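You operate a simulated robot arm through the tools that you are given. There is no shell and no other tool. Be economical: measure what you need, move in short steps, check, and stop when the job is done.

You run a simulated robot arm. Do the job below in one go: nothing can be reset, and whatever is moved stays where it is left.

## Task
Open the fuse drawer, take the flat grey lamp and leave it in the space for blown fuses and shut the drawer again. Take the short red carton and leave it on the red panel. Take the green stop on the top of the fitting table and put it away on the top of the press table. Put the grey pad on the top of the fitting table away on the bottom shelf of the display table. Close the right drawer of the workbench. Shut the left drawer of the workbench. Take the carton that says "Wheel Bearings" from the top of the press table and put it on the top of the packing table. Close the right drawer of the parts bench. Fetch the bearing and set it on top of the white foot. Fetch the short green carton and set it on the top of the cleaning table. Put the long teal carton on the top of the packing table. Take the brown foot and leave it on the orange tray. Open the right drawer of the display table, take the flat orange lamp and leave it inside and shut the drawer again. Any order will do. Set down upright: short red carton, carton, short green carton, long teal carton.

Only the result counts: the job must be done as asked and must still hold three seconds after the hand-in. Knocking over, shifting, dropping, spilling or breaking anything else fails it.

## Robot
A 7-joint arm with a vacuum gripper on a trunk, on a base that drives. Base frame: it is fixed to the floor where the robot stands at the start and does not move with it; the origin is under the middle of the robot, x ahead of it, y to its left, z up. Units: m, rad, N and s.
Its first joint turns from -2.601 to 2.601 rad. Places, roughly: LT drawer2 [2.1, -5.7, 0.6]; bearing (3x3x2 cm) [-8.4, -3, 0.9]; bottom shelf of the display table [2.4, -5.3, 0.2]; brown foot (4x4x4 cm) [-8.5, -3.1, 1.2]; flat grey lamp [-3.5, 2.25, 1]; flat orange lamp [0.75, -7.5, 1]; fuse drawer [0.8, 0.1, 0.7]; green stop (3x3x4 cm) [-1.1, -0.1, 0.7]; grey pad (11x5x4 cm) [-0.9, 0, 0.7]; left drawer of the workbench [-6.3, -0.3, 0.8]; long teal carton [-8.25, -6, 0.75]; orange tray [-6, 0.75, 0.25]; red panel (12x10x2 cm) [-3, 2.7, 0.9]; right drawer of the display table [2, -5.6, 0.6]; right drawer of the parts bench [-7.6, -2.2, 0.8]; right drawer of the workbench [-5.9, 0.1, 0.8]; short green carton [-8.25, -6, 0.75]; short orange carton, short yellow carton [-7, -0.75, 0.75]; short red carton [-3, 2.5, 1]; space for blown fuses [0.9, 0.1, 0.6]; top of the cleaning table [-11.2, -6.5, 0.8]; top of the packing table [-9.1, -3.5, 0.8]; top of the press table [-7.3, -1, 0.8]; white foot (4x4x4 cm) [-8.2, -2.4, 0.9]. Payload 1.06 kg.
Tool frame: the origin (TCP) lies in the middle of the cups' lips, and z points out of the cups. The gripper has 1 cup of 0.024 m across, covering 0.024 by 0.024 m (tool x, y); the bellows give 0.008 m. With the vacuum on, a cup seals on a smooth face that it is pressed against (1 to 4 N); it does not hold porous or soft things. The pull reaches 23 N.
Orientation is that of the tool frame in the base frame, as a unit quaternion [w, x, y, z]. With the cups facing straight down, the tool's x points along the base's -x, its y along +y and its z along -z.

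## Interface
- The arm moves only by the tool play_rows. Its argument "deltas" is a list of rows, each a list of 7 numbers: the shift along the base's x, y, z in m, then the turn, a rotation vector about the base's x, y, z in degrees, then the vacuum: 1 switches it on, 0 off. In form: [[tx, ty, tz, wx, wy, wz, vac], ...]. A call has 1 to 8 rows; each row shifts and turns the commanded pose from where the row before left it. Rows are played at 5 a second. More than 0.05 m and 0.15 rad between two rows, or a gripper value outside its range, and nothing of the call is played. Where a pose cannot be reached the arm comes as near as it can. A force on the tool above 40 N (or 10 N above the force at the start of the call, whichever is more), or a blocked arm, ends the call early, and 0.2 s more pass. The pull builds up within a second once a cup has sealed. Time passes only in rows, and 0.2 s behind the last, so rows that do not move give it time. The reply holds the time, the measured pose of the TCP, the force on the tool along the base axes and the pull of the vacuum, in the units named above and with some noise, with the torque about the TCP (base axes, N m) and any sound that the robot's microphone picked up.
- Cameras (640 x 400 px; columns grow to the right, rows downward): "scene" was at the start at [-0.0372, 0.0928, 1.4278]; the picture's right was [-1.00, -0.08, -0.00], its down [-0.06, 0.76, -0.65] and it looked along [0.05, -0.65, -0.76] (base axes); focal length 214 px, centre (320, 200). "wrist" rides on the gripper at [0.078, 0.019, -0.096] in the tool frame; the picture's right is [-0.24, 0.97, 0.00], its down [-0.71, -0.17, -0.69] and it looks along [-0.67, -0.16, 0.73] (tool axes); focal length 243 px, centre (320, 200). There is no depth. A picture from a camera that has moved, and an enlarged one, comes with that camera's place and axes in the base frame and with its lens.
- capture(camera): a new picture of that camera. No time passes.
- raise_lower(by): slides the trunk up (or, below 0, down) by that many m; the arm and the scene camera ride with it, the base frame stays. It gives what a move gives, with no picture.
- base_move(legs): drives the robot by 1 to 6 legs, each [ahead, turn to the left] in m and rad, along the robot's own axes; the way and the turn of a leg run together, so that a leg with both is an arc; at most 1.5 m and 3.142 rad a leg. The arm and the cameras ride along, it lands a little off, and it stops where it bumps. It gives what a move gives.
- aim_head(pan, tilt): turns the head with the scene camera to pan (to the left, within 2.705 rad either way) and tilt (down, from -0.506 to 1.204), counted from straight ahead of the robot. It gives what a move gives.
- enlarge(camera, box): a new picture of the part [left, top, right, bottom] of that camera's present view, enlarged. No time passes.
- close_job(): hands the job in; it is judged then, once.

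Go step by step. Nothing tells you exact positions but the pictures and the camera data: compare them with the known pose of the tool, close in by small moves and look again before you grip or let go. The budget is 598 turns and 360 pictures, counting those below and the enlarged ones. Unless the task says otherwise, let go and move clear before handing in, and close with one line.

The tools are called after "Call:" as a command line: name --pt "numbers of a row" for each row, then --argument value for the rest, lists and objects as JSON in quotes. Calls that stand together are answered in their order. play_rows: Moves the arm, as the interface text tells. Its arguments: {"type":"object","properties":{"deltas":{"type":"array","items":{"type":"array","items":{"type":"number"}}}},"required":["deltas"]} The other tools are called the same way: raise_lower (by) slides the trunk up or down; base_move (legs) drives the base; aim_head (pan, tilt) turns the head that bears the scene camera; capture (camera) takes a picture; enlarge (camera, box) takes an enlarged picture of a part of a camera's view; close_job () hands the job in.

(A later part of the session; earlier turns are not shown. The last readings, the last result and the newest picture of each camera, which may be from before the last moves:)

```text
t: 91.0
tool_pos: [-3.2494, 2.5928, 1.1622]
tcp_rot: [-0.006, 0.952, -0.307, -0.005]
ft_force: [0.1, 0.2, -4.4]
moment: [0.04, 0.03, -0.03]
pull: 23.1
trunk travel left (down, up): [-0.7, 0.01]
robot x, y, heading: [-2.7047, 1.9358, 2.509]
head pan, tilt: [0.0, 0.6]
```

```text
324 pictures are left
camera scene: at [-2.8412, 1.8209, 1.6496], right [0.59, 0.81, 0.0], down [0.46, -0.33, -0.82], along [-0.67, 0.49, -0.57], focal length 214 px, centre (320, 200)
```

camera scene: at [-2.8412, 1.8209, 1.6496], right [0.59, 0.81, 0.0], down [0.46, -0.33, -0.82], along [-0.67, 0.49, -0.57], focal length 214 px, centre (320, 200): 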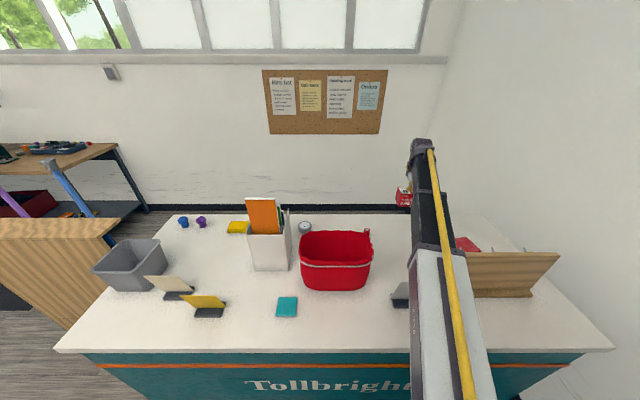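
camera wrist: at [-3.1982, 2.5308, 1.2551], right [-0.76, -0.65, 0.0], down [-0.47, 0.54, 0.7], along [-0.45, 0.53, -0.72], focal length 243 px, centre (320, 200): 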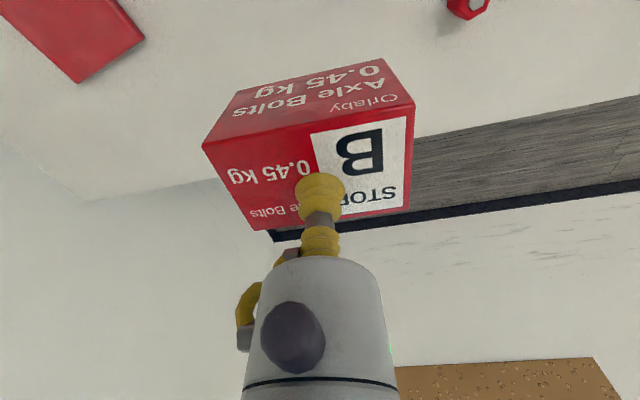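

Call:
play_rows --pt "0.039 0.0245 0 0 0 2.8 1" --pt "0.039 0.0245 0 0 0 2.8 1" --pt "0.039 0.0245 0 0 0 2.8 1" --pt "0.039 0.0245 0 0 0 2.8 1" --pt "0.039 0.0245 0 0 0 2.8 1" --pt "0.039 0.0245 0 0 0 2.8 1" --pt "0 0 -0.04 0 0 0 1" --pt "0 0 -0.04 0 0 0 1"

Call:
capture --camera "wrist"

Call:
capture --camera "scene"

```text
t: 92.8
tool_pos: [-3.018, 2.7405, 1.0806]
tcp_rot: [-0.004, 0.986, -0.164, -0.006]
ft_force: [-0.8, 0.1, -4.4]
moment: [-0.01, 0.02, -0.03]
pull: 23.0
trunk travel left (down, up): [-0.7, 0.01]
robot x, y, heading: [-2.704, 1.9305, 2.509]
head pan, tilt: [0.0, 0.6]
```

```text
323 pictures are left
camera wrist: at [-2.9505, 2.6955, 1.1742], right [-0.54, -0.84, 0.0], down [-0.61, 0.38, 0.7], along [-0.59, 0.38, -0.72], focal length 243 px, centre (320, 200)
```

wrist: 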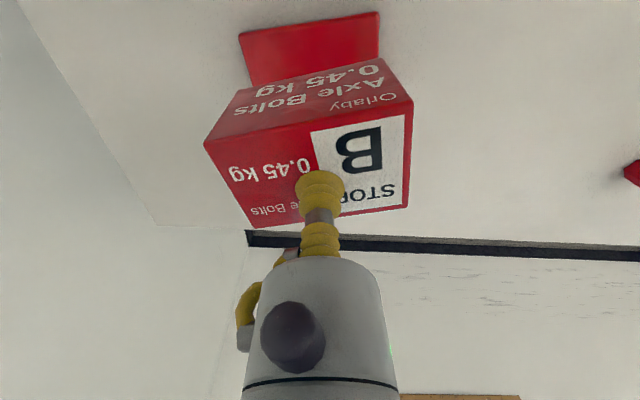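

```text
322 pictures are left
camera scene: at [-2.8408, 1.8207, 1.6497], right [0.59, 0.81, 0.0], down [0.46, -0.33, -0.82], along [-0.67, 0.49, -0.57], focal length 214 px, centre (320, 200)
```

scene: 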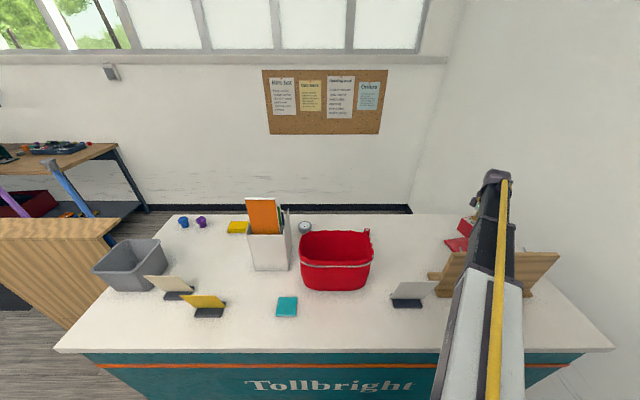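

Call:
play_rows --pt "0.002 0.006 -0.03 0 0 0 1" --pt "0 0 -0.03 0 0 0 1" --pt "0 0 -0.01 0 0 0 1" --pt "0 0 -0.005 0 0 0 1"

Call:
capture --camera "wrist"

```text
t: 93.8
tool_pos: [-3.0144, 2.7478, 1.0077]
tcp_rot: [-0.005, 0.986, -0.164, -0.006]
ft_force: [-0.8, -0.1, -4.1]
moment: [0.01, 0.02, 0.02]
pull: 23.4
trunk travel left (down, up): [-0.7, 0.01]
robot x, y, heading: [-2.7085, 1.9328, 2.513]
head pan, tilt: [0.0, 0.6]
```

```text
321 pictures are left
camera wrist: at [-2.9456, 2.7019, 1.1004], right [-0.54, -0.84, 0.0], down [-0.61, 0.38, 0.7], along [-0.59, 0.38, -0.72], focal length 243 px, centre (320, 200)
```

wrist: 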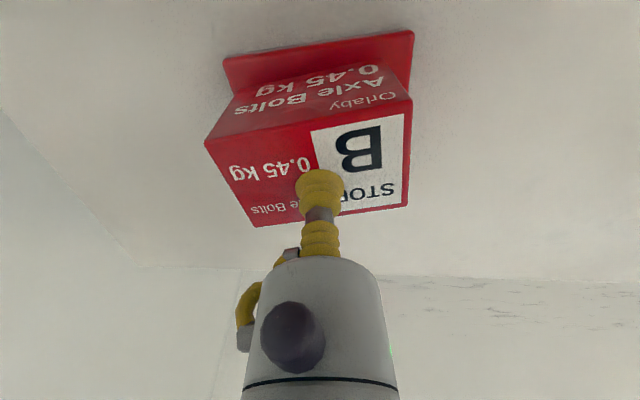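

Almost down; lowering by small steps until the weight rests.

Call:
play_rows --pt "0 0 -0.005 0 0 0 1" --pt "0 0 -0.004 0 0 0 1" --pt "0 0 -0.004 0 0 0 1"

```text
t: 94.6
tool_pos: [-3.0136, 2.7479, 0.997]
tcp_rot: [-0.006, 0.986, -0.165, -0.007]
ft_force: [-1.4, 5.4, 11.3]
moment: [-0.11, -0.05, 0.02]
pull: 23.3
trunk travel left (down, up): [-0.7, 0.01]
robot x, y, heading: [-2.7091, 1.9348, 2.509]
head pan, tilt: [0.0, 0.6]
```

Call:
play_rows --pt "0 0 0.001 0 0 0 0" --pt "0 0 0 0 0 0 0" --pt "0 0 0 0 0 0 0" --pt "0 0 0.01 0 0 0 0" --pt "0 0 0.03 0 0 0 0" --pt "0 0 0.04 0 0 0 0" --pt "0 0 0.04 0 0 0 0" --pt "0 0 0.04 0 0 0 0"

Call:
capture --camera "wrist"

```text
t: 96.4
tool_pos: [-3.012, 2.7472, 1.1567]
tcp_rot: [-0.005, 0.986, -0.165, -0.007]
ft_force: [1.1, 0.1, -0.4]
moment: [0.01, -0.01, 0.02]
pull: 0.2
trunk travel left (down, up): [-0.7, 0.01]
robot x, y, heading: [-2.7048, 1.934, 2.508]
head pan, tilt: [0.0, 0.6]
```

```text
320 pictures are left
camera wrist: at [-2.9445, 2.7018, 1.2492], right [-0.54, -0.84, 0.0], down [-0.61, 0.39, 0.7], along [-0.59, 0.38, -0.72], focal length 243 px, centre (320, 200)
```

wrist: 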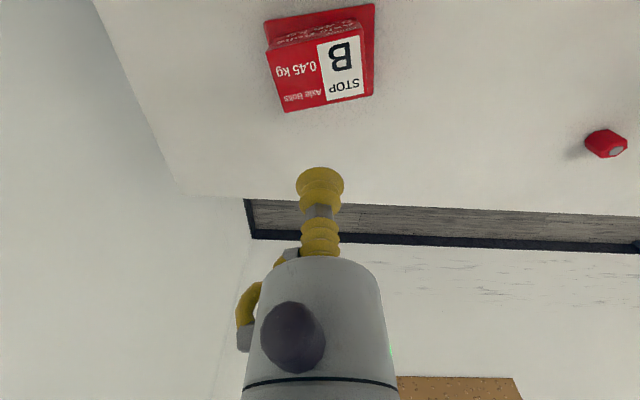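

Call:
enlarge --camera "wrist" --box '[230, 0, 420, 119]'

Call:
play_rows --pt "-0.034 -0.031 0.01 0 0 -2 0" --pt "-0.034 -0.031 0.01 0 0 -2 0" --pt "-0.034 -0.031 0.01 0 0 -2 0" --pt "-0.034 -0.031 0.01 0 0 -2 0" --pt "-0.034 -0.031 0 0 0 -2 0" --pt "-0.034 -0.031 0 0 0 -2 0" --pt "-0.034 -0.031 0 0 0 -2 0" --pt "-0.034 -0.031 0 0 0 -2 0"

Call:
play_rows --pt "-0.034 -0.031 0 0 0 0 0" --pt "-0.034 -0.031 0 0 0 0 0" --pt "-0.034 -0.031 0 0 0 0 0" --pt "-0.034 -0.031 0 0 0 0 0"

Call:
capture --camera "wrist"

```text
3.36 times, centred on (325, 60) of wrist
camera zoom: at [-2.9445, 2.7018, 1.2492], right [-0.54, -0.84, 0.0], down [-0.61, 0.39, 0.7], along [-0.59, 0.38, -0.72], focal length 816 px, centre (303, 672)
```

zoom: 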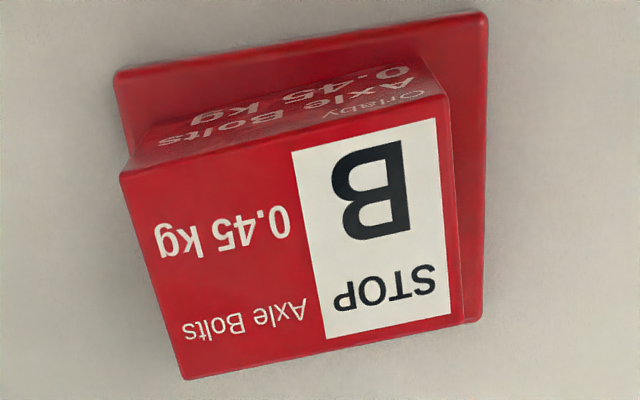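

```text
t: 98.2
tool_pos: [-3.2854, 2.4965, 1.1963]
tcp_rot: [-0.005, 0.954, -0.301, -0.006]
ft_force: [0.0, 0.3, 0.7]
moment: [-0.03, -0.02, 0.03]
pull: 0.1
trunk travel left (down, up): [-0.7, 0.01]
robot x, y, heading: [-2.7054, 1.9352, 2.512]
head pan, tilt: [0.0, 0.6]
```

```text
t: 99.2
tool_pos: [-3.4228, 2.3732, 1.1966]
tcp_rot: [-0.005, 0.954, -0.301, -0.005]
ft_force: [-0.1, 0.7, 0.5]
moment: [0.01, -0.02, 0.0]
pull: 0.2
trunk travel left (down, up): [-0.7, 0.01]
robot x, y, heading: [-2.7052, 1.9297, 2.514]
head pan, tilt: [0.0, 0.6]
```

```text
318 pictures are left
camera wrist: at [-3.369, 2.3105, 1.289], right [-0.75, -0.66, 0.0], down [-0.48, 0.54, 0.7], along [-0.46, 0.52, -0.72], focal length 243 px, centre (320, 200)
```

wrist: 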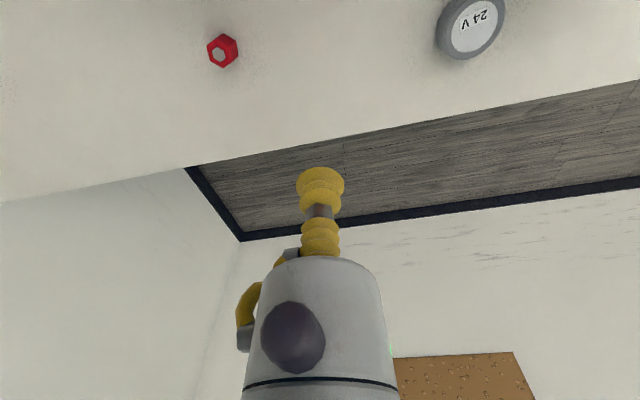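

Call:
play_rows --pt "-0.028 -0.036 0 0 0 0 0" --pt "-0.028 -0.036 0 0 0 0 0" --pt "-0.028 -0.036 -0.03 0 0 0 0" --pt "-0.028 -0.035 -0.03 0 0 0 0" --pt "0 0 -0.04 0 0 0 0"

Call:
capture --camera "wrist"

Call:
capture --camera "scene"

```text
refused: row 3 steps farther than a row can; nothing moved
```

```text
317 pictures are left
camera wrist: at [-3.369, 2.3105, 1.289], right [-0.75, -0.66, 0.0], down [-0.48, 0.54, 0.7], along [-0.46, 0.52, -0.72], focal length 243 px, centre (320, 200)
```

wrist: 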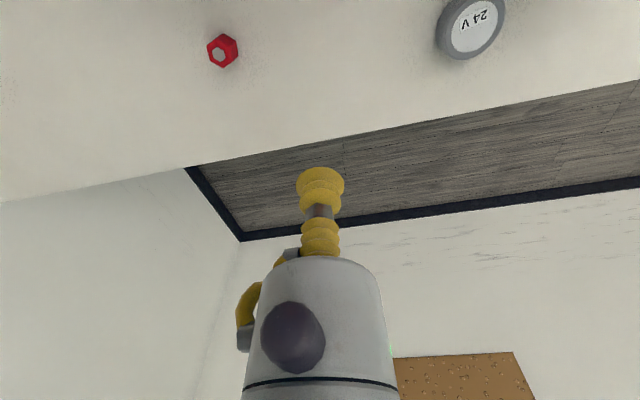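

```text
316 pictures are left
camera scene: at [-2.8408, 1.8196, 1.6496], right [0.59, 0.81, 0.0], down [0.46, -0.33, -0.83], along [-0.67, 0.49, -0.57], focal length 214 px, centre (320, 200)
```

scene: 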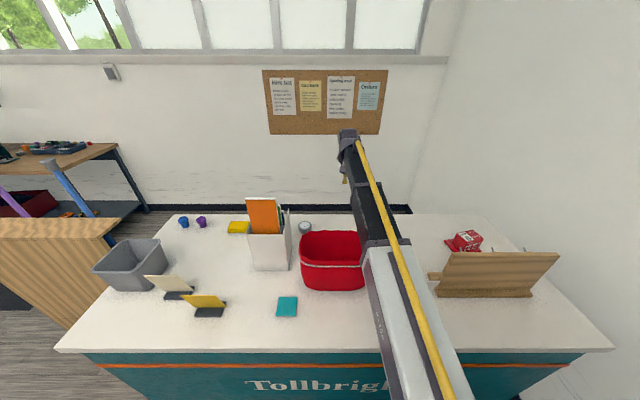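

Call:
play_rows --pt "-0.028 -0.036 0 0 0 0 0" --pt "-0.028 -0.036 0 0 0 0 0" --pt "-0.028 -0.036 0 0 0 0 0" --pt "-0.028 -0.035 0 0 0 0 0" --pt "0 0 -0.045 0 0 0 0" --pt "0 0 -0.045 0 0 0 0"

Call:
capture --camera "wrist"

```text
t: 100.6
tool_pos: [-3.5319, 2.23, 1.1047]
tcp_rot: [-0.005, 0.954, -0.3, -0.007]
ft_force: [0.3, -0.9, 0.5]
moment: [-0.01, 0.01, 0.02]
pull: 0.2
trunk travel left (down, up): [-0.7, 0.01]
robot x, y, heading: [-2.7082, 1.9308, 2.512]
head pan, tilt: [0.0, 0.6]
```

```text
315 pictures are left
camera wrist: at [-3.4788, 2.167, 1.1987], right [-0.75, -0.66, 0.0], down [-0.48, 0.54, 0.7], along [-0.46, 0.52, -0.72], focal length 243 px, centre (320, 200)
```

wrist: 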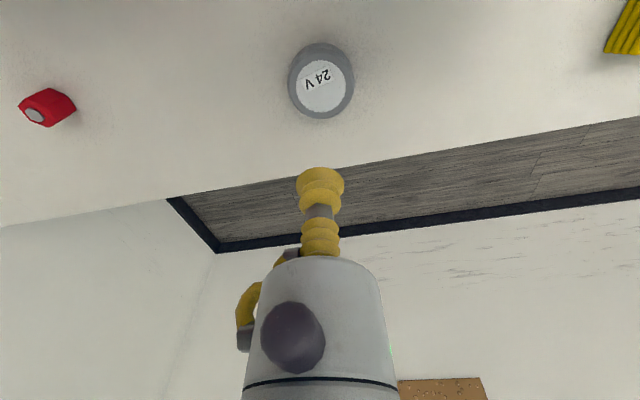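

Call:
play_rows --pt "-0.003 0.003 -0.045 0 0 0 0" --pt "0 0 -0.045 0 0 0 0"

Call:
capture --camera "wrist"

```text
t: 101.2
tool_pos: [-3.536, 2.2337, 1.016]
tcp_rot: [-0.005, 0.954, -0.301, -0.006]
ft_force: [-0.3, -0.8, 0.3]
moment: [-0.03, 0.02, 0.02]
pull: 0.0
trunk travel left (down, up): [-0.7, 0.01]
robot x, y, heading: [-2.7095, 1.932, 2.513]
head pan, tilt: [0.0, 0.6]
```

```text
314 pictures are left
camera wrist: at [-3.4842, 2.1713, 1.1094], right [-0.75, -0.66, 0.0], down [-0.48, 0.54, 0.7], along [-0.46, 0.52, -0.72], focal length 243 px, centre (320, 200)
```

wrist: 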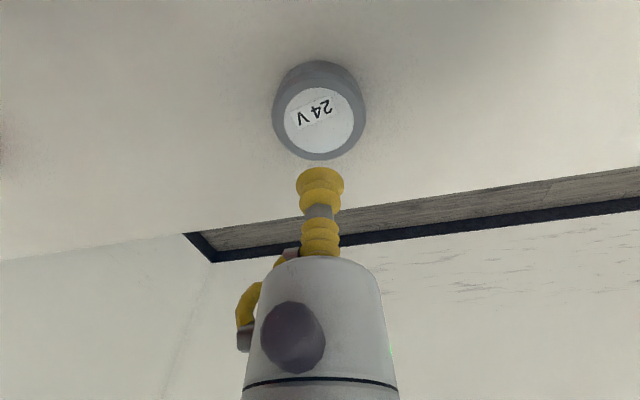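

Call:
play_rows --pt "-0.002 0.003 -0.04 0 0 0 0" --pt "0 0 -0.025 0 0 0 1" --pt "0 0 -0.005 0 0 0 1" --pt "0 0 -0.004 0 0 0 1" --pt "0 0 -0.004 0 0 0 1"

Call:
capture --camera "wrist"

```text
t: 102.4
tool_pos: [-3.5378, 2.2364, 0.9409]
tcp_rot: [-0.006, 0.953, -0.301, -0.007]
ft_force: [-10.5, 2.0, 25.8]
moment: [-0.12, -0.18, 0.01]
pull: 22.9
trunk travel left (down, up): [-0.7, 0.01]
robot x, y, heading: [-2.7065, 1.9365, 2.512]
head pan, tilt: [0.0, 0.6]
```

```text
313 pictures are left
camera wrist: at [-3.4853, 2.1741, 1.0337], right [-0.75, -0.66, 0.0], down [-0.47, 0.54, 0.7], along [-0.46, 0.52, -0.72], focal length 243 px, centre (320, 200)
```

wrist: 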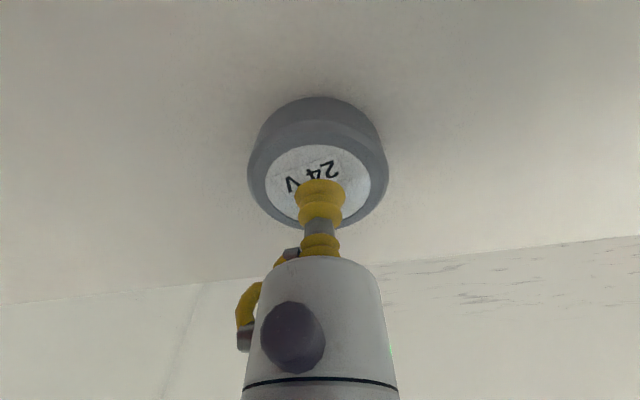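

Call:
play_rows --pt "0 0 0.02 0 0 0 1" --pt "0 0 0.04 0 0 0 1" --pt "0 0 0.045 0 0 0 1" --pt "0 0 0.045 0 0 0 1" --pt "0 0 0.045 0 0 0 1" --pt "0 0 0.045 0 0 0 1" --pt "0.0 0 0.045 0 0 0 1"

Call:
play_rows --pt "0.034 0.031 0 0 0 0 1" --pt "0.034 0.031 0 0 0 0 1" --pt "0.034 0.031 0 0 0 0 1" --pt "0.034 0.031 0 0 0 0 1" --pt "0.034 0.031 0 0 0 0 1"

Call:
capture --camera "scene"

```text
t: 104.0
tool_pos: [-3.5378, 2.2366, 1.2241]
tcp_rot: [-0.006, 0.954, -0.301, -0.006]
ft_force: [-0.4, 0.8, -0.9]
moment: [-0.02, -0.02, -0.05]
pull: 22.8
trunk travel left (down, up): [-0.7, 0.01]
robot x, y, heading: [-2.7041, 1.9276, 2.512]
head pan, tilt: [0.0, 0.6]
```

```text
t: 105.2
tool_pos: [-3.3669, 2.3937, 1.2203]
tcp_rot: [-0.005, 0.954, -0.3, -0.006]
ft_force: [-0.6, 0.5, -1.4]
moment: [-0.01, -0.01, 0.01]
pull: 23.2
trunk travel left (down, up): [-0.7, 0.01]
robot x, y, heading: [-2.7094, 1.9299, 2.506]
head pan, tilt: [0.0, 0.6]
```

```text
312 pictures are left
camera scene: at [-2.8402, 1.8203, 1.6497], right [0.59, 0.81, 0.0], down [0.46, -0.33, -0.83], along [-0.67, 0.49, -0.56], focal length 214 px, centre (320, 200)
```

scene: 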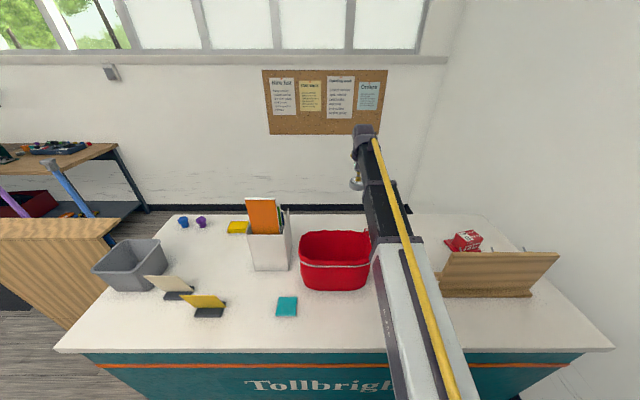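

Call:
base_move --legs '[[0, 0.012], [-0.6, 0]]'

Call:
play_rows --pt "0.039 -0.028 0 0 0 0 1" --pt "0.039 -0.028 0 0 0 0 1" --pt "0.039 -0.028 0 0 0 0 1" --pt "0.039 -0.028 0 0 0 0 1"

Call:
base_move --legs '[[-1.5, 0], [-1.02, 0]]'

Call:
capture --camera "scene"

```text
t: 108.9
tool_pos: [-2.8824, 2.0359, 1.2206]
tcp_rot: [-0.005, 0.956, -0.294, -0.005]
ft_force: [-0.2, 0.2, -0.9]
moment: [0.02, 0.01, -0.01]
pull: 23.2
trunk travel left (down, up): [-0.7, 0.01]
robot x, y, heading: [-2.2146, 1.5841, 2.523]
head pan, tilt: [0.0, 0.6]
```

```text
t: 109.9
tool_pos: [-2.7259, 1.9238, 1.219]
tcp_rot: [-0.005, 0.956, -0.294, -0.005]
ft_force: [-0.1, -0.6, -1.0]
moment: [-0.03, -0.04, 0.02]
pull: 22.6
trunk travel left (down, up): [-0.7, 0.01]
robot x, y, heading: [-2.2158, 1.5803, 2.529]
head pan, tilt: [0.0, 0.6]
```

```text
t: 122.2
tool_pos: [-0.6774, 0.4766, 1.219]
tcp_rot: [-0.005, 0.957, -0.29, -0.006]
ft_force: [-0.1, -0.1, -0.9]
moment: [0.01, 0.03, 0.01]
pull: 22.9
trunk travel left (down, up): [-0.7, 0.01]
robot x, y, heading: [-0.1609, 0.1375, 2.533]
head pan, tilt: [0.0, 0.6]
```

```text
311 pictures are left
camera scene: at [-0.294, 0.0239, 1.6497], right [0.57, 0.82, 0.0], down [0.46, -0.32, -0.83], along [-0.68, 0.47, -0.56], focal length 214 px, centre (320, 200)
```

scene: 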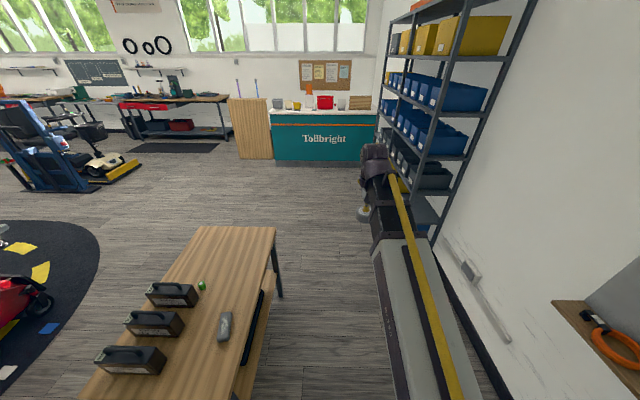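

Call:
base_move --legs '[[0, -0.875], [-1.013, 0], [0, -0.713]]'

Call:
aim_head --pan 0 --tilt 0.8

Call:
capture --camera "scene"

Call:
enlarge --camera "scene" --box '[280, 100, 440, 200]'

```text
t: 131.7
tool_pos: [0.2785, -0.3912, 1.2186]
tcp_rot: [0.007, -0.456, 0.89, 0.0]
ft_force: [-0.2, 0.0, -0.5]
moment: [0.02, 0.02, 0.0]
pull: 22.2
trunk travel left (down, up): [-0.7, 0.01]
robot x, y, heading: [-0.0756, -0.8915, 0.929]
head pan, tilt: [0.0, 0.6]
```

```text
t: 132.4
tool_pos: [0.278, -0.3914, 1.2183]
tcp_rot: [0.008, -0.456, 0.89, 0.001]
ft_force: [-0.1, -0.6, -0.9]
moment: [-0.01, -0.01, -0.01]
pull: 23.1
trunk travel left (down, up): [-0.7, 0.01]
robot x, y, heading: [-0.0773, -0.8927, 0.927]
head pan, tilt: [0.0, 0.799]
```

```text
310 pictures are left
camera scene: at [-0.1906, -0.7634, 1.6329], right [0.8, -0.6, 0.0], down [-0.43, -0.57, -0.7], along [0.42, 0.56, -0.72], focal length 214 px, centre (320, 200)
```

scene: 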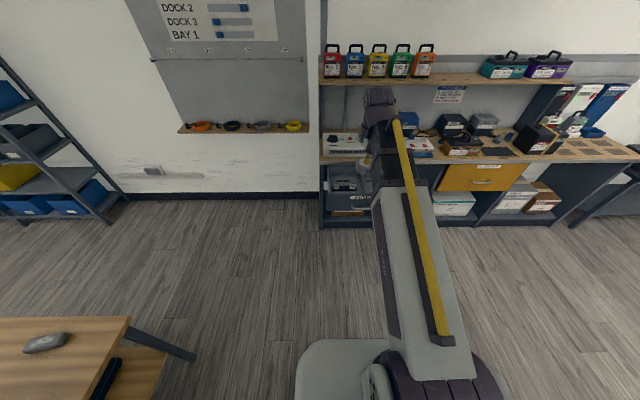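

```text
4.00 times, centred on (360, 150) of scene
camera zoom: at [-0.1906, -0.7634, 1.6329], right [0.8, -0.6, 0.0], down [-0.43, -0.57, -0.7], along [0.42, 0.56, -0.72], focal length 858 px, centre (160, 400)
```

zoom: 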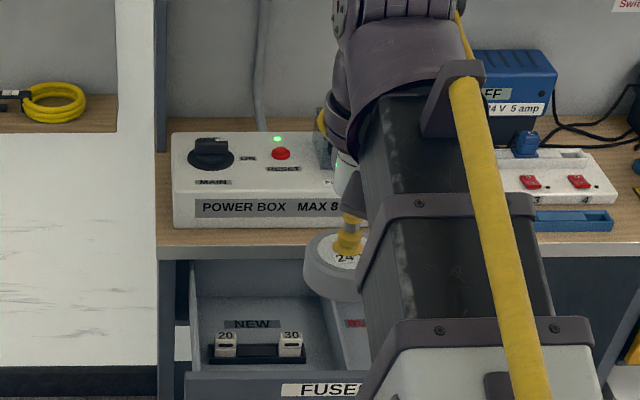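

Call:
base_move --legs '[[0.35, 0]]'

Call:
capture --camera "wrist"

```text
t: 134.6
tool_pos: [0.4766, -0.1139, 1.2187]
tcp_rot: [0.009, -0.461, 0.887, 0.0]
ft_force: [-0.7, 0.6, -1.4]
moment: [0.0, 0.01, 0.0]
pull: 22.9
trunk travel left (down, up): [-0.7, 0.01]
robot x, y, heading: [0.1268, -0.6195, 0.942]
head pan, tilt: [0.0, 0.799]
```

```text
308 pictures are left
camera wrist: at [0.4137, -0.1678, 1.3113], right [-0.66, 0.75, 0.0], down [0.54, 0.48, 0.7], along [0.52, 0.46, -0.72], focal length 243 px, centre (320, 200)
```

wrist: 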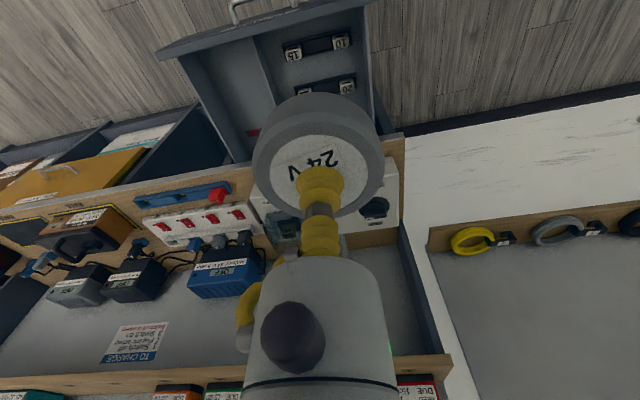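

Call:
play_rows --pt "0.0406 -0.004 -0.02 0 0 0 1" --pt "0.0406 -0.004 -0.02 0 0 0 1" --pt "0.0406 -0.004 -0.02 0 0 0 1" --pt "0.0406 -0.004 -0.02 0 0 0 1" --pt "0.0406 -0.004 -0.02 0 0 0 1" --pt "0.0406 -0.004 -0.02 0 0 0 1" --pt "0.0406 -0.004 -0.02 0 0 0 1" --pt "0 0 -0.04 0 0 0 1"

Call:
raise_lower --by -0.15

Call:
capture --camera "wrist"

Call:
enlarge --camera "scene" --box '[280, 80, 480, 205]'

```text
t: 136.4
tool_pos: [0.7608, -0.1417, 1.0377]
tcp_rot: [0.008, -0.461, 0.887, 0.0]
ft_force: [0.3, -0.5, -1.5]
moment: [-0.01, 0.04, 0.03]
pull: 23.0
trunk travel left (down, up): [-0.7, 0.01]
robot x, y, heading: [0.1271, -0.6188, 0.939]
head pan, tilt: [0.0, 0.799]
```

```text
t: 138.2
tool_pos: [0.759, -0.1429, 0.8885]
tcp_rot: [0.007, -0.461, 0.887, 0.0]
ft_force: [0.7, 0.3, -1.6]
moment: [0.0, -0.02, 0.0]
pull: 22.9
trunk travel left (down, up): [-0.55, 0.16]
robot x, y, heading: [0.1252, -0.6283, 0.941]
head pan, tilt: [0.0, 0.799]
```

```text
307 pictures are left
camera wrist: at [0.6968, -0.1969, 0.9818], right [-0.66, 0.75, 0.0], down [0.54, 0.48, 0.7], along [0.52, 0.46, -0.72], focal length 243 px, centre (320, 200)
```

wrist: 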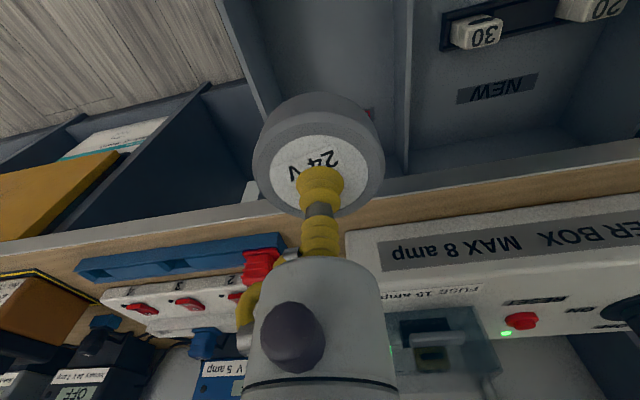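

```text
3.20 times, centred on (380, 142) of scene
camera zoom: at [0.0112, -0.4904, 1.4828], right [0.81, -0.59, 0.0], down [-0.42, -0.58, -0.7], along [0.41, 0.56, -0.72], focal length 686 px, centre (128, 384)
```

zoom: 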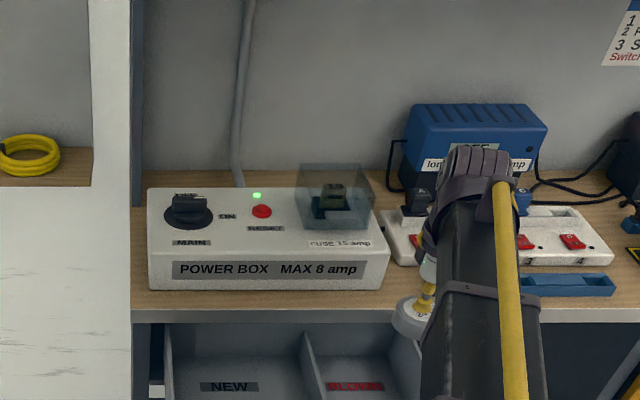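

Call:
play_rows --pt "0 0 -0.04 0 0 0 1" --pt "0 0 -0.04 0 0 0 1" --pt "0 0 -0.04 0 0 0 1" --pt "0 0 -0.04 0 0 0 1" --pt "0 0 -0.02 0 0 0 1"

Call:
capture --camera "wrist"

```text
t: 139.4
tool_pos: [0.758, -0.1415, 0.7088]
tcp_rot: [0.008, -0.461, 0.887, 0.0]
ft_force: [0.2, 0.8, -1.9]
moment: [0.0, 0.0, -0.01]
pull: 22.9
trunk travel left (down, up): [-0.55, 0.16]
robot x, y, heading: [0.1272, -0.6202, 0.935]
head pan, tilt: [0.0, 0.799]
```

```text
305 pictures are left
camera wrist: at [0.695, -0.1958, 0.8025], right [-0.66, 0.75, 0.0], down [0.54, 0.48, 0.7], along [0.52, 0.46, -0.72], focal length 243 px, centre (320, 200)
```

wrist: 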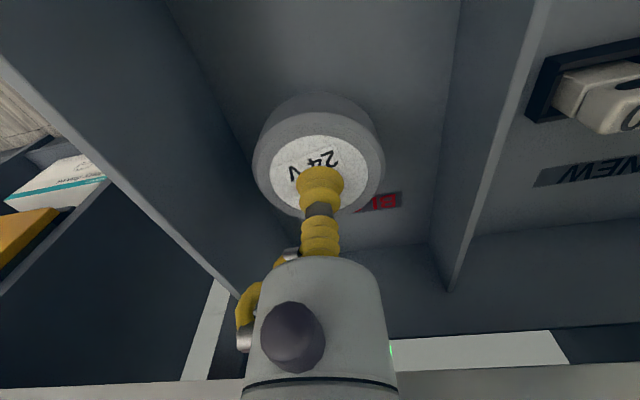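

Call:
play_rows --pt "-0.006 0.004 -0.02 0 0 0 1" --pt "0 0 -0.015 0 0 0 1" --pt "0 0 -0.008 0 0 0 1"

Call:
capture --camera "wrist"

```text
t: 140.2
tool_pos: [0.7537, -0.1371, 0.6679]
tcp_rot: [0.009, -0.461, 0.887, 0.0]
ft_force: [-0.4, -0.1, 15.9]
moment: [0.0, 0.09, -0.1]
pull: 23.0
trunk travel left (down, up): [-0.55, 0.16]
robot x, y, heading: [0.1263, -0.6214, 0.941]
head pan, tilt: [0.0, 0.799]
```

```text
304 pictures are left
camera wrist: at [0.6902, -0.1925, 0.7603], right [-0.66, 0.75, 0.0], down [0.54, 0.47, 0.7], along [0.53, 0.46, -0.72], focal length 243 px, centre (320, 200)
```

wrist: 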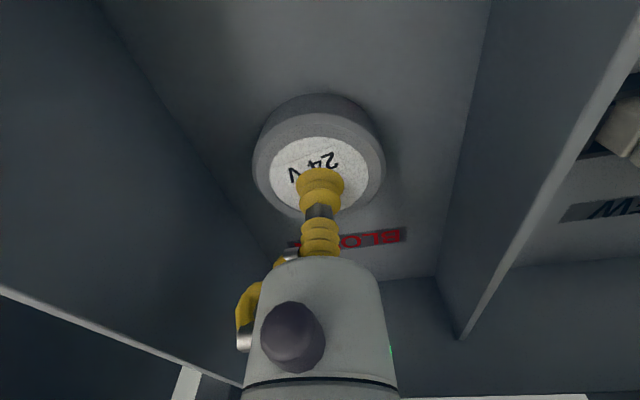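

Down in the BLOWN compartment; release and lift out.

Call:
play_rows --pt "0 0 0 0 0 0 0" --pt "0 0 0 0 0 0 0" --pt "0 0 0 0 0 0 0" --pt "0 0 0.02 0 0 0 0" --pt "0 0 0.04 0 0 0 0" --pt "0 0 0.04 0 0 0 0" --pt "0 0 0.04 0 0 0 0"

Call:
capture --camera "wrist"

```text
t: 141.8
tool_pos: [0.7559, -0.1404, 0.8059]
tcp_rot: [0.008, -0.461, 0.888, 0.0]
ft_force: [0.0, -0.3, 0.0]
moment: [0.02, 0.0, 0.03]
pull: 0.1
trunk travel left (down, up): [-0.55, 0.16]
robot x, y, heading: [0.1257, -0.6204, 0.941]
head pan, tilt: [0.0, 0.799]
```

```text
303 pictures are left
camera wrist: at [0.6929, -0.1944, 0.8989], right [-0.66, 0.75, 0.0], down [0.54, 0.48, 0.7], along [0.52, 0.46, -0.72], focal length 243 px, centre (320, 200)
```

wrist: 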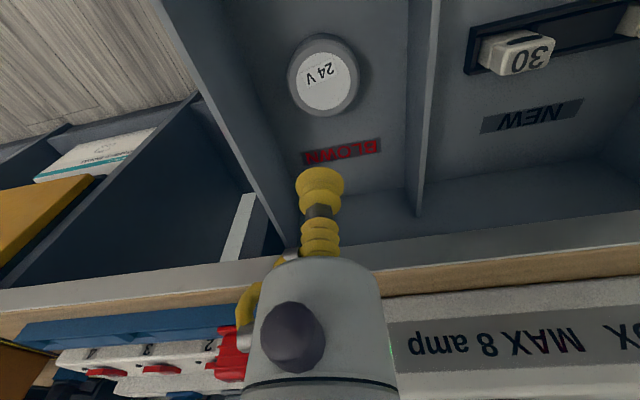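

Call:
play_rows --pt "0 0 0.04 0 0 0 0" --pt "0 0 0.04 0 0 0 0" --pt "0 0 0.04 0 0 0 0"

Call:
base_move --legs '[[-0.45, 0]]'

Call:
play_rows --pt "0 0 0 6.64 -4.78 0 0" --pt "0 0 0 6.64 -4.78 0 0" --pt "0 0 0 6.64 -4.78 0 0" --pt "0 0 0 6.64 -4.78 0 0" --pt "0 0 0 6.64 -4.78 0 0" --pt "0 0 0 6.64 -4.78 0 0" --pt "0 0 0 6.64 -4.78 0 0" --pt "0 0 0 6.64 -4.78 0 0"

Call:
play_rows --pt "0 0 0 6.64 -4.78 0 0" --pt "0 0 0 6.64 -4.78 0 0" --pt "0 0 0 6.64 -4.78 0 0"

Call:
capture --camera "wrist"

Call:
capture --camera "scene"

```text
t: 142.6
tool_pos: [0.753, -0.1394, 0.9261]
tcp_rot: [0.008, -0.461, 0.888, 0.001]
ft_force: [0.2, 0.6, 0.3]
moment: [0.02, 0.0, 0.02]
pull: 0.2
trunk travel left (down, up): [-0.55, 0.16]
robot x, y, heading: [0.1265, -0.6184, 0.939]
head pan, tilt: [0.0, 0.799]
```

```text
t: 145.3
tool_pos: [0.4818, -0.5062, 0.9254]
tcp_rot: [0.007, -0.462, 0.887, 0.0]
ft_force: [0.7, 0.0, 0.1]
moment: [-0.02, 0.04, 0.03]
pull: 0.0
trunk travel left (down, up): [-0.55, 0.16]
robot x, y, heading: [-0.1438, -0.9898, 0.944]
head pan, tilt: [0.0, 0.799]
```

```text
t: 147.1
tool_pos: [0.4825, -0.5049, 0.928]
tcp_rot: [0.491, -0.384, 0.743, 0.242]
ft_force: [0.7, -0.6, 0.5]
moment: [-0.03, -0.01, 0.0]
pull: 0.1
trunk travel left (down, up): [-0.55, 0.16]
robot x, y, heading: [-0.1435, -0.9944, 0.94]
head pan, tilt: [0.0, 0.799]
```

```text
t: 147.9
tool_pos: [0.4826, -0.5074, 0.927]
tcp_rot: [0.637, -0.323, 0.624, 0.317]
ft_force: [-0.6, 0.9, -0.9]
moment: [0.01, 0.03, -0.03]
pull: 0.1
trunk travel left (down, up): [-0.55, 0.16]
robot x, y, heading: [-0.1461, -0.9911, 0.939]
head pan, tilt: [0.0, 0.799]
```

```text
302 pictures are left
camera wrist: at [0.4114, -0.5733, 0.8455], right [-0.79, 0.57, 0.22], down [-0.28, -0.66, 0.7], along [0.55, 0.49, 0.68], focal length 243 px, centre (320, 200)
```

wrist: 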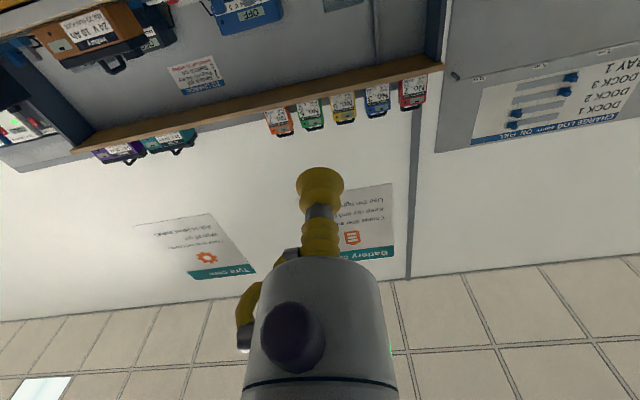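

```text
301 pictures are left
camera scene: at [-0.2592, -0.8604, 1.4828], right [0.81, -0.59, 0.0], down [-0.42, -0.58, -0.7], along [0.41, 0.56, -0.72], focal length 214 px, centre (320, 200)
```

scene: 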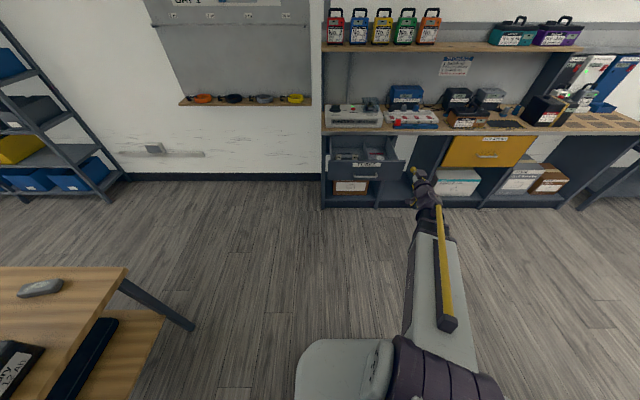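

Call:
raise_lower --by -0.267

Call:
play_rows --pt "0.009 -0.007 0 0 0 0 0"

Call:
base_move --legs '[[0.25, 0]]'

Call:
capture --camera "wrist"

Call:
capture --camera "scene"

```text
t: 150.6
tool_pos: [0.4826, -0.5056, 0.6611]
tcp_rot: [0.637, -0.323, 0.624, 0.318]
ft_force: [0.4, 0.4, -0.5]
moment: [0.0, 0.0, -0.02]
pull: 0.1
trunk travel left (down, up): [-0.283, 0.427]
robot x, y, heading: [-0.1437, -0.9899, 0.944]
head pan, tilt: [0.0, 0.799]
```

```text
t: 151.0
tool_pos: [0.491, -0.5133, 0.6607]
tcp_rot: [0.638, -0.323, 0.623, 0.318]
ft_force: [0.6, -0.1, 0.1]
moment: [-0.02, -0.01, 0.01]
pull: 0.1
trunk travel left (down, up): [-0.283, 0.427]
robot x, y, heading: [-0.1479, -0.9885, 0.942]
head pan, tilt: [0.0, 0.799]
```

```text
t: 152.8
tool_pos: [0.6377, -0.3164, 0.6607]
tcp_rot: [0.637, -0.323, 0.623, 0.319]
ft_force: [0.0, -0.1, 0.2]
moment: [0.01, -0.02, 0.02]
pull: 0.1
trunk travel left (down, up): [-0.283, 0.427]
robot x, y, heading: [0.0031, -0.7883, 0.943]
head pan, tilt: [0.0, 0.799]
```

```text
300 pictures are left
camera wrist: at [0.5659, -0.3819, 0.5789], right [-0.79, 0.57, 0.22], down [-0.28, -0.66, 0.7], along [0.55, 0.49, 0.68], focal length 243 px, centre (320, 200)
```

wrist: 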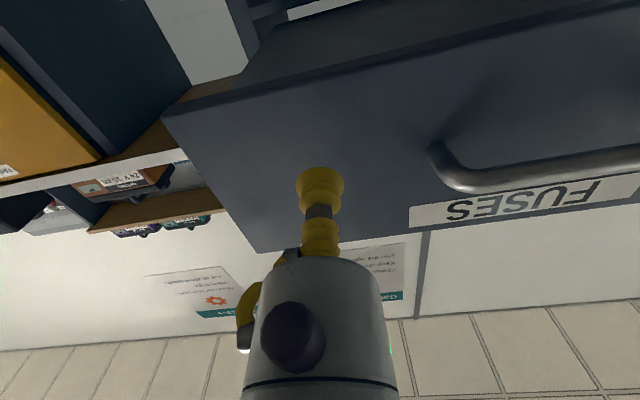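

```text
299 pictures are left
camera scene: at [-0.1139, -0.6613, 1.2158], right [0.81, -0.59, 0.0], down [-0.42, -0.58, -0.7], along [0.41, 0.56, -0.72], focal length 214 px, centre (320, 200)
```

scene: 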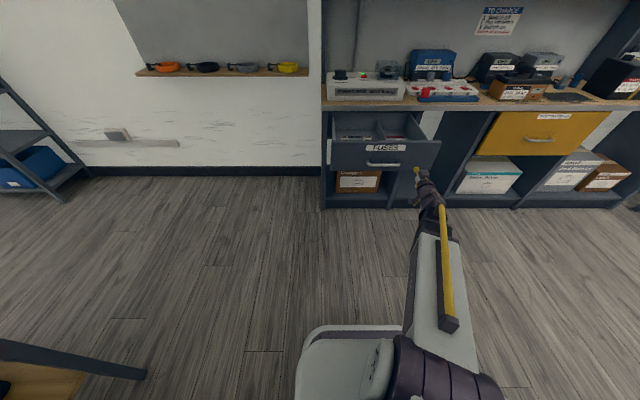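

Call:
base_move --legs '[[0.15, 0], [0.14, 0]]'

Call:
play_rows --pt "0.0058 0.0081 0 0 0 0 0" --pt "0.0058 0.0081 0 0 0 0 0" --pt "0.0058 0.0081 0 0 0 0 0" --pt "0.0058 0.0081 0 0 0 0 0" --pt "0.0058 0.0081 0 0 0 0 0"

Call:
enlarge --camera "scene" --box '[280, 60, 480, 260]'

```text
t: 155.1
tool_pos: [0.8056, -0.0779, 0.6611]
tcp_rot: [0.637, -0.324, 0.623, 0.319]
ft_force: [0.2, 0.3, 1.1]
moment: [0.0, -0.03, -0.02]
pull: 0.0
trunk travel left (down, up): [-0.283, 0.427]
robot x, y, heading: [0.1714, -0.5572, 0.938]
head pan, tilt: [0.0, 0.799]
```

```text
t: 156.3
tool_pos: [0.8303, -0.0463, 0.6597]
tcp_rot: [0.636, -0.324, 0.624, 0.318]
ft_force: [-8.4, -8.5, 0.6]
moment: [0.02, 0.02, -0.02]
pull: 0.1
trunk travel left (down, up): [-0.283, 0.427]
robot x, y, heading: [0.1713, -0.5582, 0.943]
head pan, tilt: [0.0, 0.799]
stopped in row 5: the force on the tool passed its limit at 51 N (the readings are from after the stop); the commanded pose is now the measured one
```

```text
2.00 times, centred on (380, 160) of scene
camera zoom: at [0.0555, -0.4281, 1.2159], right [0.81, -0.59, 0.0], down [-0.42, -0.58, -0.7], along [0.41, 0.56, -0.72], focal length 429 px, centre (200, 280)
```

zoom: 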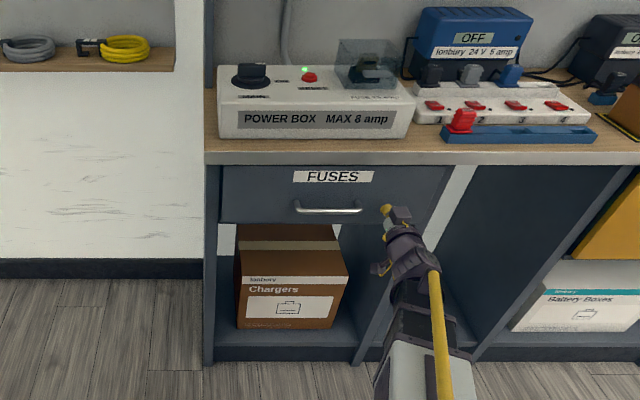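

Call:
base_move --legs '[[-0.2, 0]]'

Call:
raise_lower --by 0.42

Call:
play_rows --pt "0 0 0 -6.64 4.78 0 0" --pt "0 0 0 -6.64 4.78 0 0" --pt "0 0 0 -6.64 4.78 0 0" --pt "0 0 0 -6.64 4.78 0 0" --pt "0 0 0 -6.64 4.78 0 0" --pt "0 0 0 -6.64 4.78 0 0" --pt "0 0 0 -6.64 4.78 0 0" --pt "0 0 0 -6.64 4.78 0 0"

Call:
play_rows --pt "0 0 0 -6.64 4.78 0 0" --pt "0 0 0 -6.64 4.78 0 0" --pt "0 0 0 -6.64 4.78 0 0"

Call:
base_move --legs '[[0, 1.93], [0.4, 0]]'

Call:
capture --camera "scene"

Call:
capture --camera "wrist"

```text
t: 157.9
tool_pos: [0.7126, -0.206, 0.6594]
tcp_rot: [0.637, -0.323, 0.624, 0.318]
ft_force: [0.0, -0.1, -0.7]
moment: [0.01, 0.01, 0.01]
pull: 0.0
trunk travel left (down, up): [-0.283, 0.427]
robot x, y, heading: [0.0489, -0.7179, 0.937]
head pan, tilt: [0.0, 0.799]
```

```text
refused: 0.42 is not a number from -0.4 to 0.4
```

```text
t: 159.7
tool_pos: [0.713, -0.2063, 0.6608]
tcp_rot: [0.195, -0.45, 0.866, 0.095]
ft_force: [0.1, -1.3, 1.1]
moment: [0.0, 0.02, 0.02]
pull: 0.1
trunk travel left (down, up): [-0.283, 0.427]
robot x, y, heading: [0.0515, -0.7171, 0.942]
head pan, tilt: [0.0, 0.799]
```

```text
t: 160.5
tool_pos: [0.7131, -0.2067, 0.6601]
tcp_rot: [0.005, -0.462, 0.887, 0.0]
ft_force: [0.0, -0.8, 0.2]
moment: [-0.01, -0.01, 0.0]
pull: 0.0
trunk travel left (down, up): [-0.283, 0.427]
robot x, y, heading: [0.0544, -0.7184, 0.939]
head pan, tilt: [0.0, 0.799]
```

```text
t: 166.2
tool_pos: [-0.6982, -0.2724, 0.6594]
tcp_rot: [-0.001, 0.992, -0.126, 0.003]
ft_force: [3.4, -1.8, 1.2]
moment: [0.17, 0.26, -0.02]
pull: 0.1
trunk travel left (down, up): [-0.283, 0.427]
robot x, y, heading: [0.0072, -0.7103, 2.876]
head pan, tilt: [0.0, 0.799]
stopped in leg 2: the force on the tool passed its limit at 73 N (the readings are from after the stop); the commanded pose is now the measured one
```

```text
297 pictures are left
camera scene: at [-0.0706, -0.8612, 1.2157], right [0.26, 0.96, 0.0], down [0.69, -0.19, -0.7], along [-0.67, 0.18, -0.72], focal length 214 px, centre (320, 200)
```

scene: 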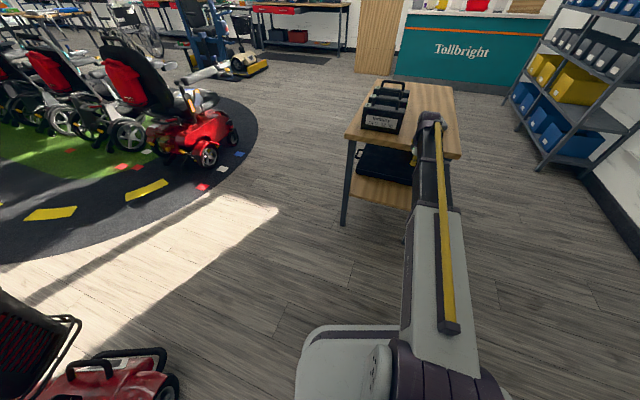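

```text
296 pictures are left
camera wrist: at [-0.6293, -0.3114, 0.7536], right [-0.47, -0.88, 0.0], down [-0.65, 0.34, 0.68], along [-0.6, 0.32, -0.73], focal length 243 px, centre (320, 200)
```

wrist: 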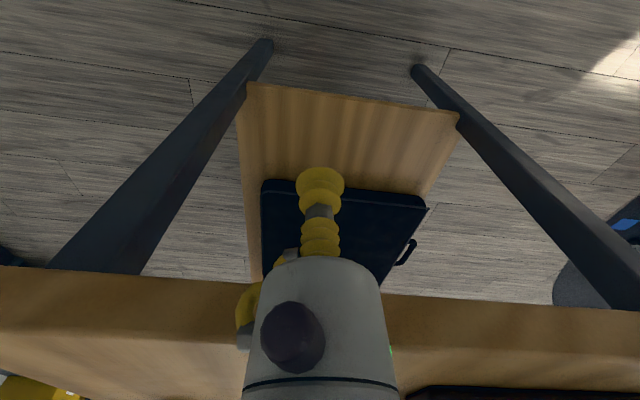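

The trunk raise was refused and the tool bumped the table edge. I back off, raise, and check nothing shifted.

Call:
base_move --legs '[[-0.12, 0]]'

Call:
raise_lower --by 0.4

Call:
capture --camera "scene"

Call:
capture --camera "wrist"

```text
t: 167.5
tool_pos: [-0.5863, -0.3048, 0.66]
tcp_rot: [0.0, 0.992, -0.125, 0.002]
ft_force: [-0.1, -0.3, 0.3]
moment: [0.05, -0.02, -0.03]
pull: 0.1
trunk travel left (down, up): [-0.283, 0.427]
robot x, y, heading: [0.1211, -0.7407, 2.876]
head pan, tilt: [0.0, 0.799]
```

```text
t: 171.3
tool_pos: [-0.5862, -0.3053, 1.0587]
tcp_rot: [-0.002, 0.992, -0.124, 0.002]
ft_force: [-0.4, -0.1, -0.2]
moment: [-0.02, 0.0, 0.01]
pull: 0.1
trunk travel left (down, up): [-0.683, 0.027]
robot x, y, heading: [0.1227, -0.7397, 2.875]
head pan, tilt: [0.0, 0.799]
```

```text
295 pictures are left
camera scene: at [0.0435, -0.8923, 1.6158], right [0.26, 0.96, 0.0], down [0.69, -0.19, -0.7], along [-0.67, 0.18, -0.72], focal length 214 px, centre (320, 200)
```

scene: 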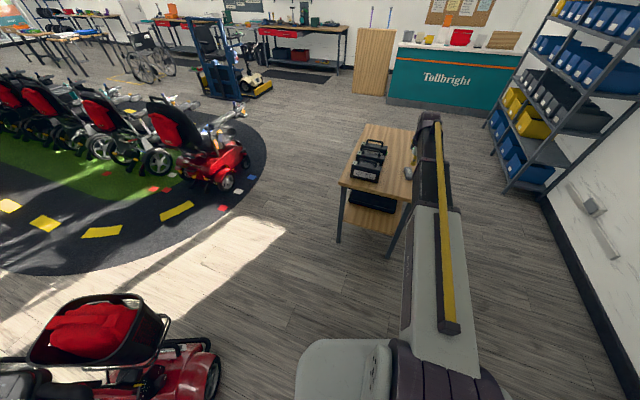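

```text
294 pictures are left
camera wrist: at [-0.5164, -0.3435, 1.1534], right [-0.47, -0.88, 0.0], down [-0.65, 0.34, 0.68], along [-0.6, 0.32, -0.73], focal length 243 px, centre (320, 200)
```

wrist: 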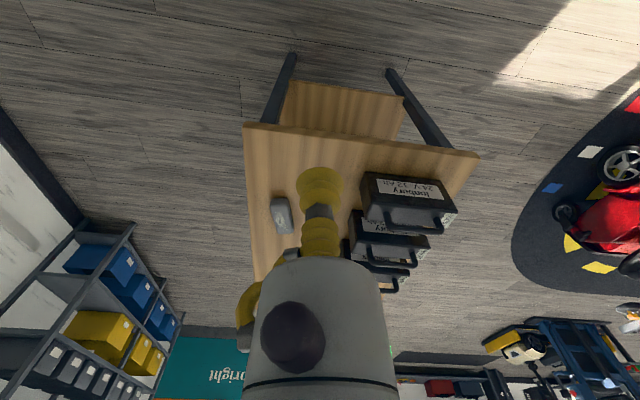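

Call:
base_move --legs '[[0.42, 0]]'

Call:
play_rows --pt "0.02 0.03 0 0 0 0 0" --pt "0.02 0.04 0 0 0 0 0" --pt "0.02 0.04 0 0 0 0 0" --pt "0.02 0.03 0 0 0 0 0"

Call:
capture --camera "wrist"

Call:
capture --camera "scene"

```text
t: 173.8
tool_pos: [-0.9853, -0.1976, 1.0589]
tcp_rot: [0.0, 0.992, -0.124, 0.003]
ft_force: [0.2, 0.7, -0.1]
moment: [0.0, -0.01, 0.02]
pull: 0.1
trunk travel left (down, up): [-0.683, 0.027]
robot x, y, heading: [-0.2786, -0.6313, 2.877]
head pan, tilt: [0.0, 0.799]
```

```text
t: 174.8
tool_pos: [-0.9036, -0.0571, 1.0583]
tcp_rot: [-0.001, 0.992, -0.124, 0.002]
ft_force: [-0.6, -0.7, 0.1]
moment: [0.0, 0.01, 0.03]
pull: 0.2
trunk travel left (down, up): [-0.683, 0.027]
robot x, y, heading: [-0.278, -0.6295, 2.881]
head pan, tilt: [0.0, 0.799]
```

```text
293 pictures are left
camera wrist: at [-0.8338, -0.0961, 1.1525], right [-0.47, -0.88, 0.0], down [-0.65, 0.34, 0.68], along [-0.6, 0.32, -0.73], focal length 243 px, centre (320, 200)
```

wrist: 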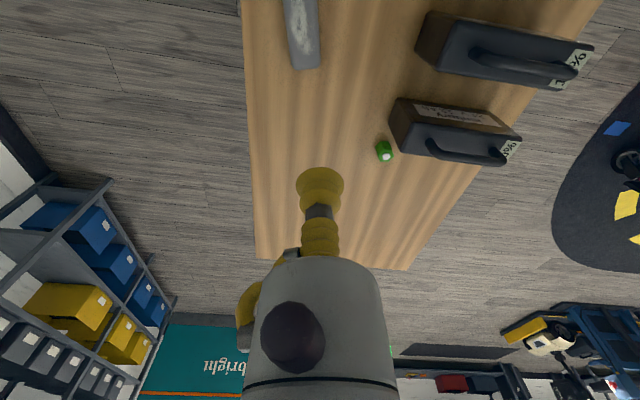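

```text
292 pictures are left
camera scene: at [-0.3543, -0.7841, 1.6158], right [0.26, 0.97, 0.0], down [0.69, -0.19, -0.7], along [-0.67, 0.18, -0.72], focal length 214 px, centre (320, 200)
```

scene: 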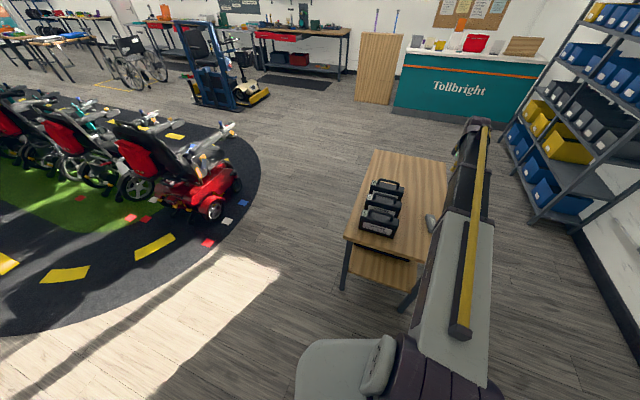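

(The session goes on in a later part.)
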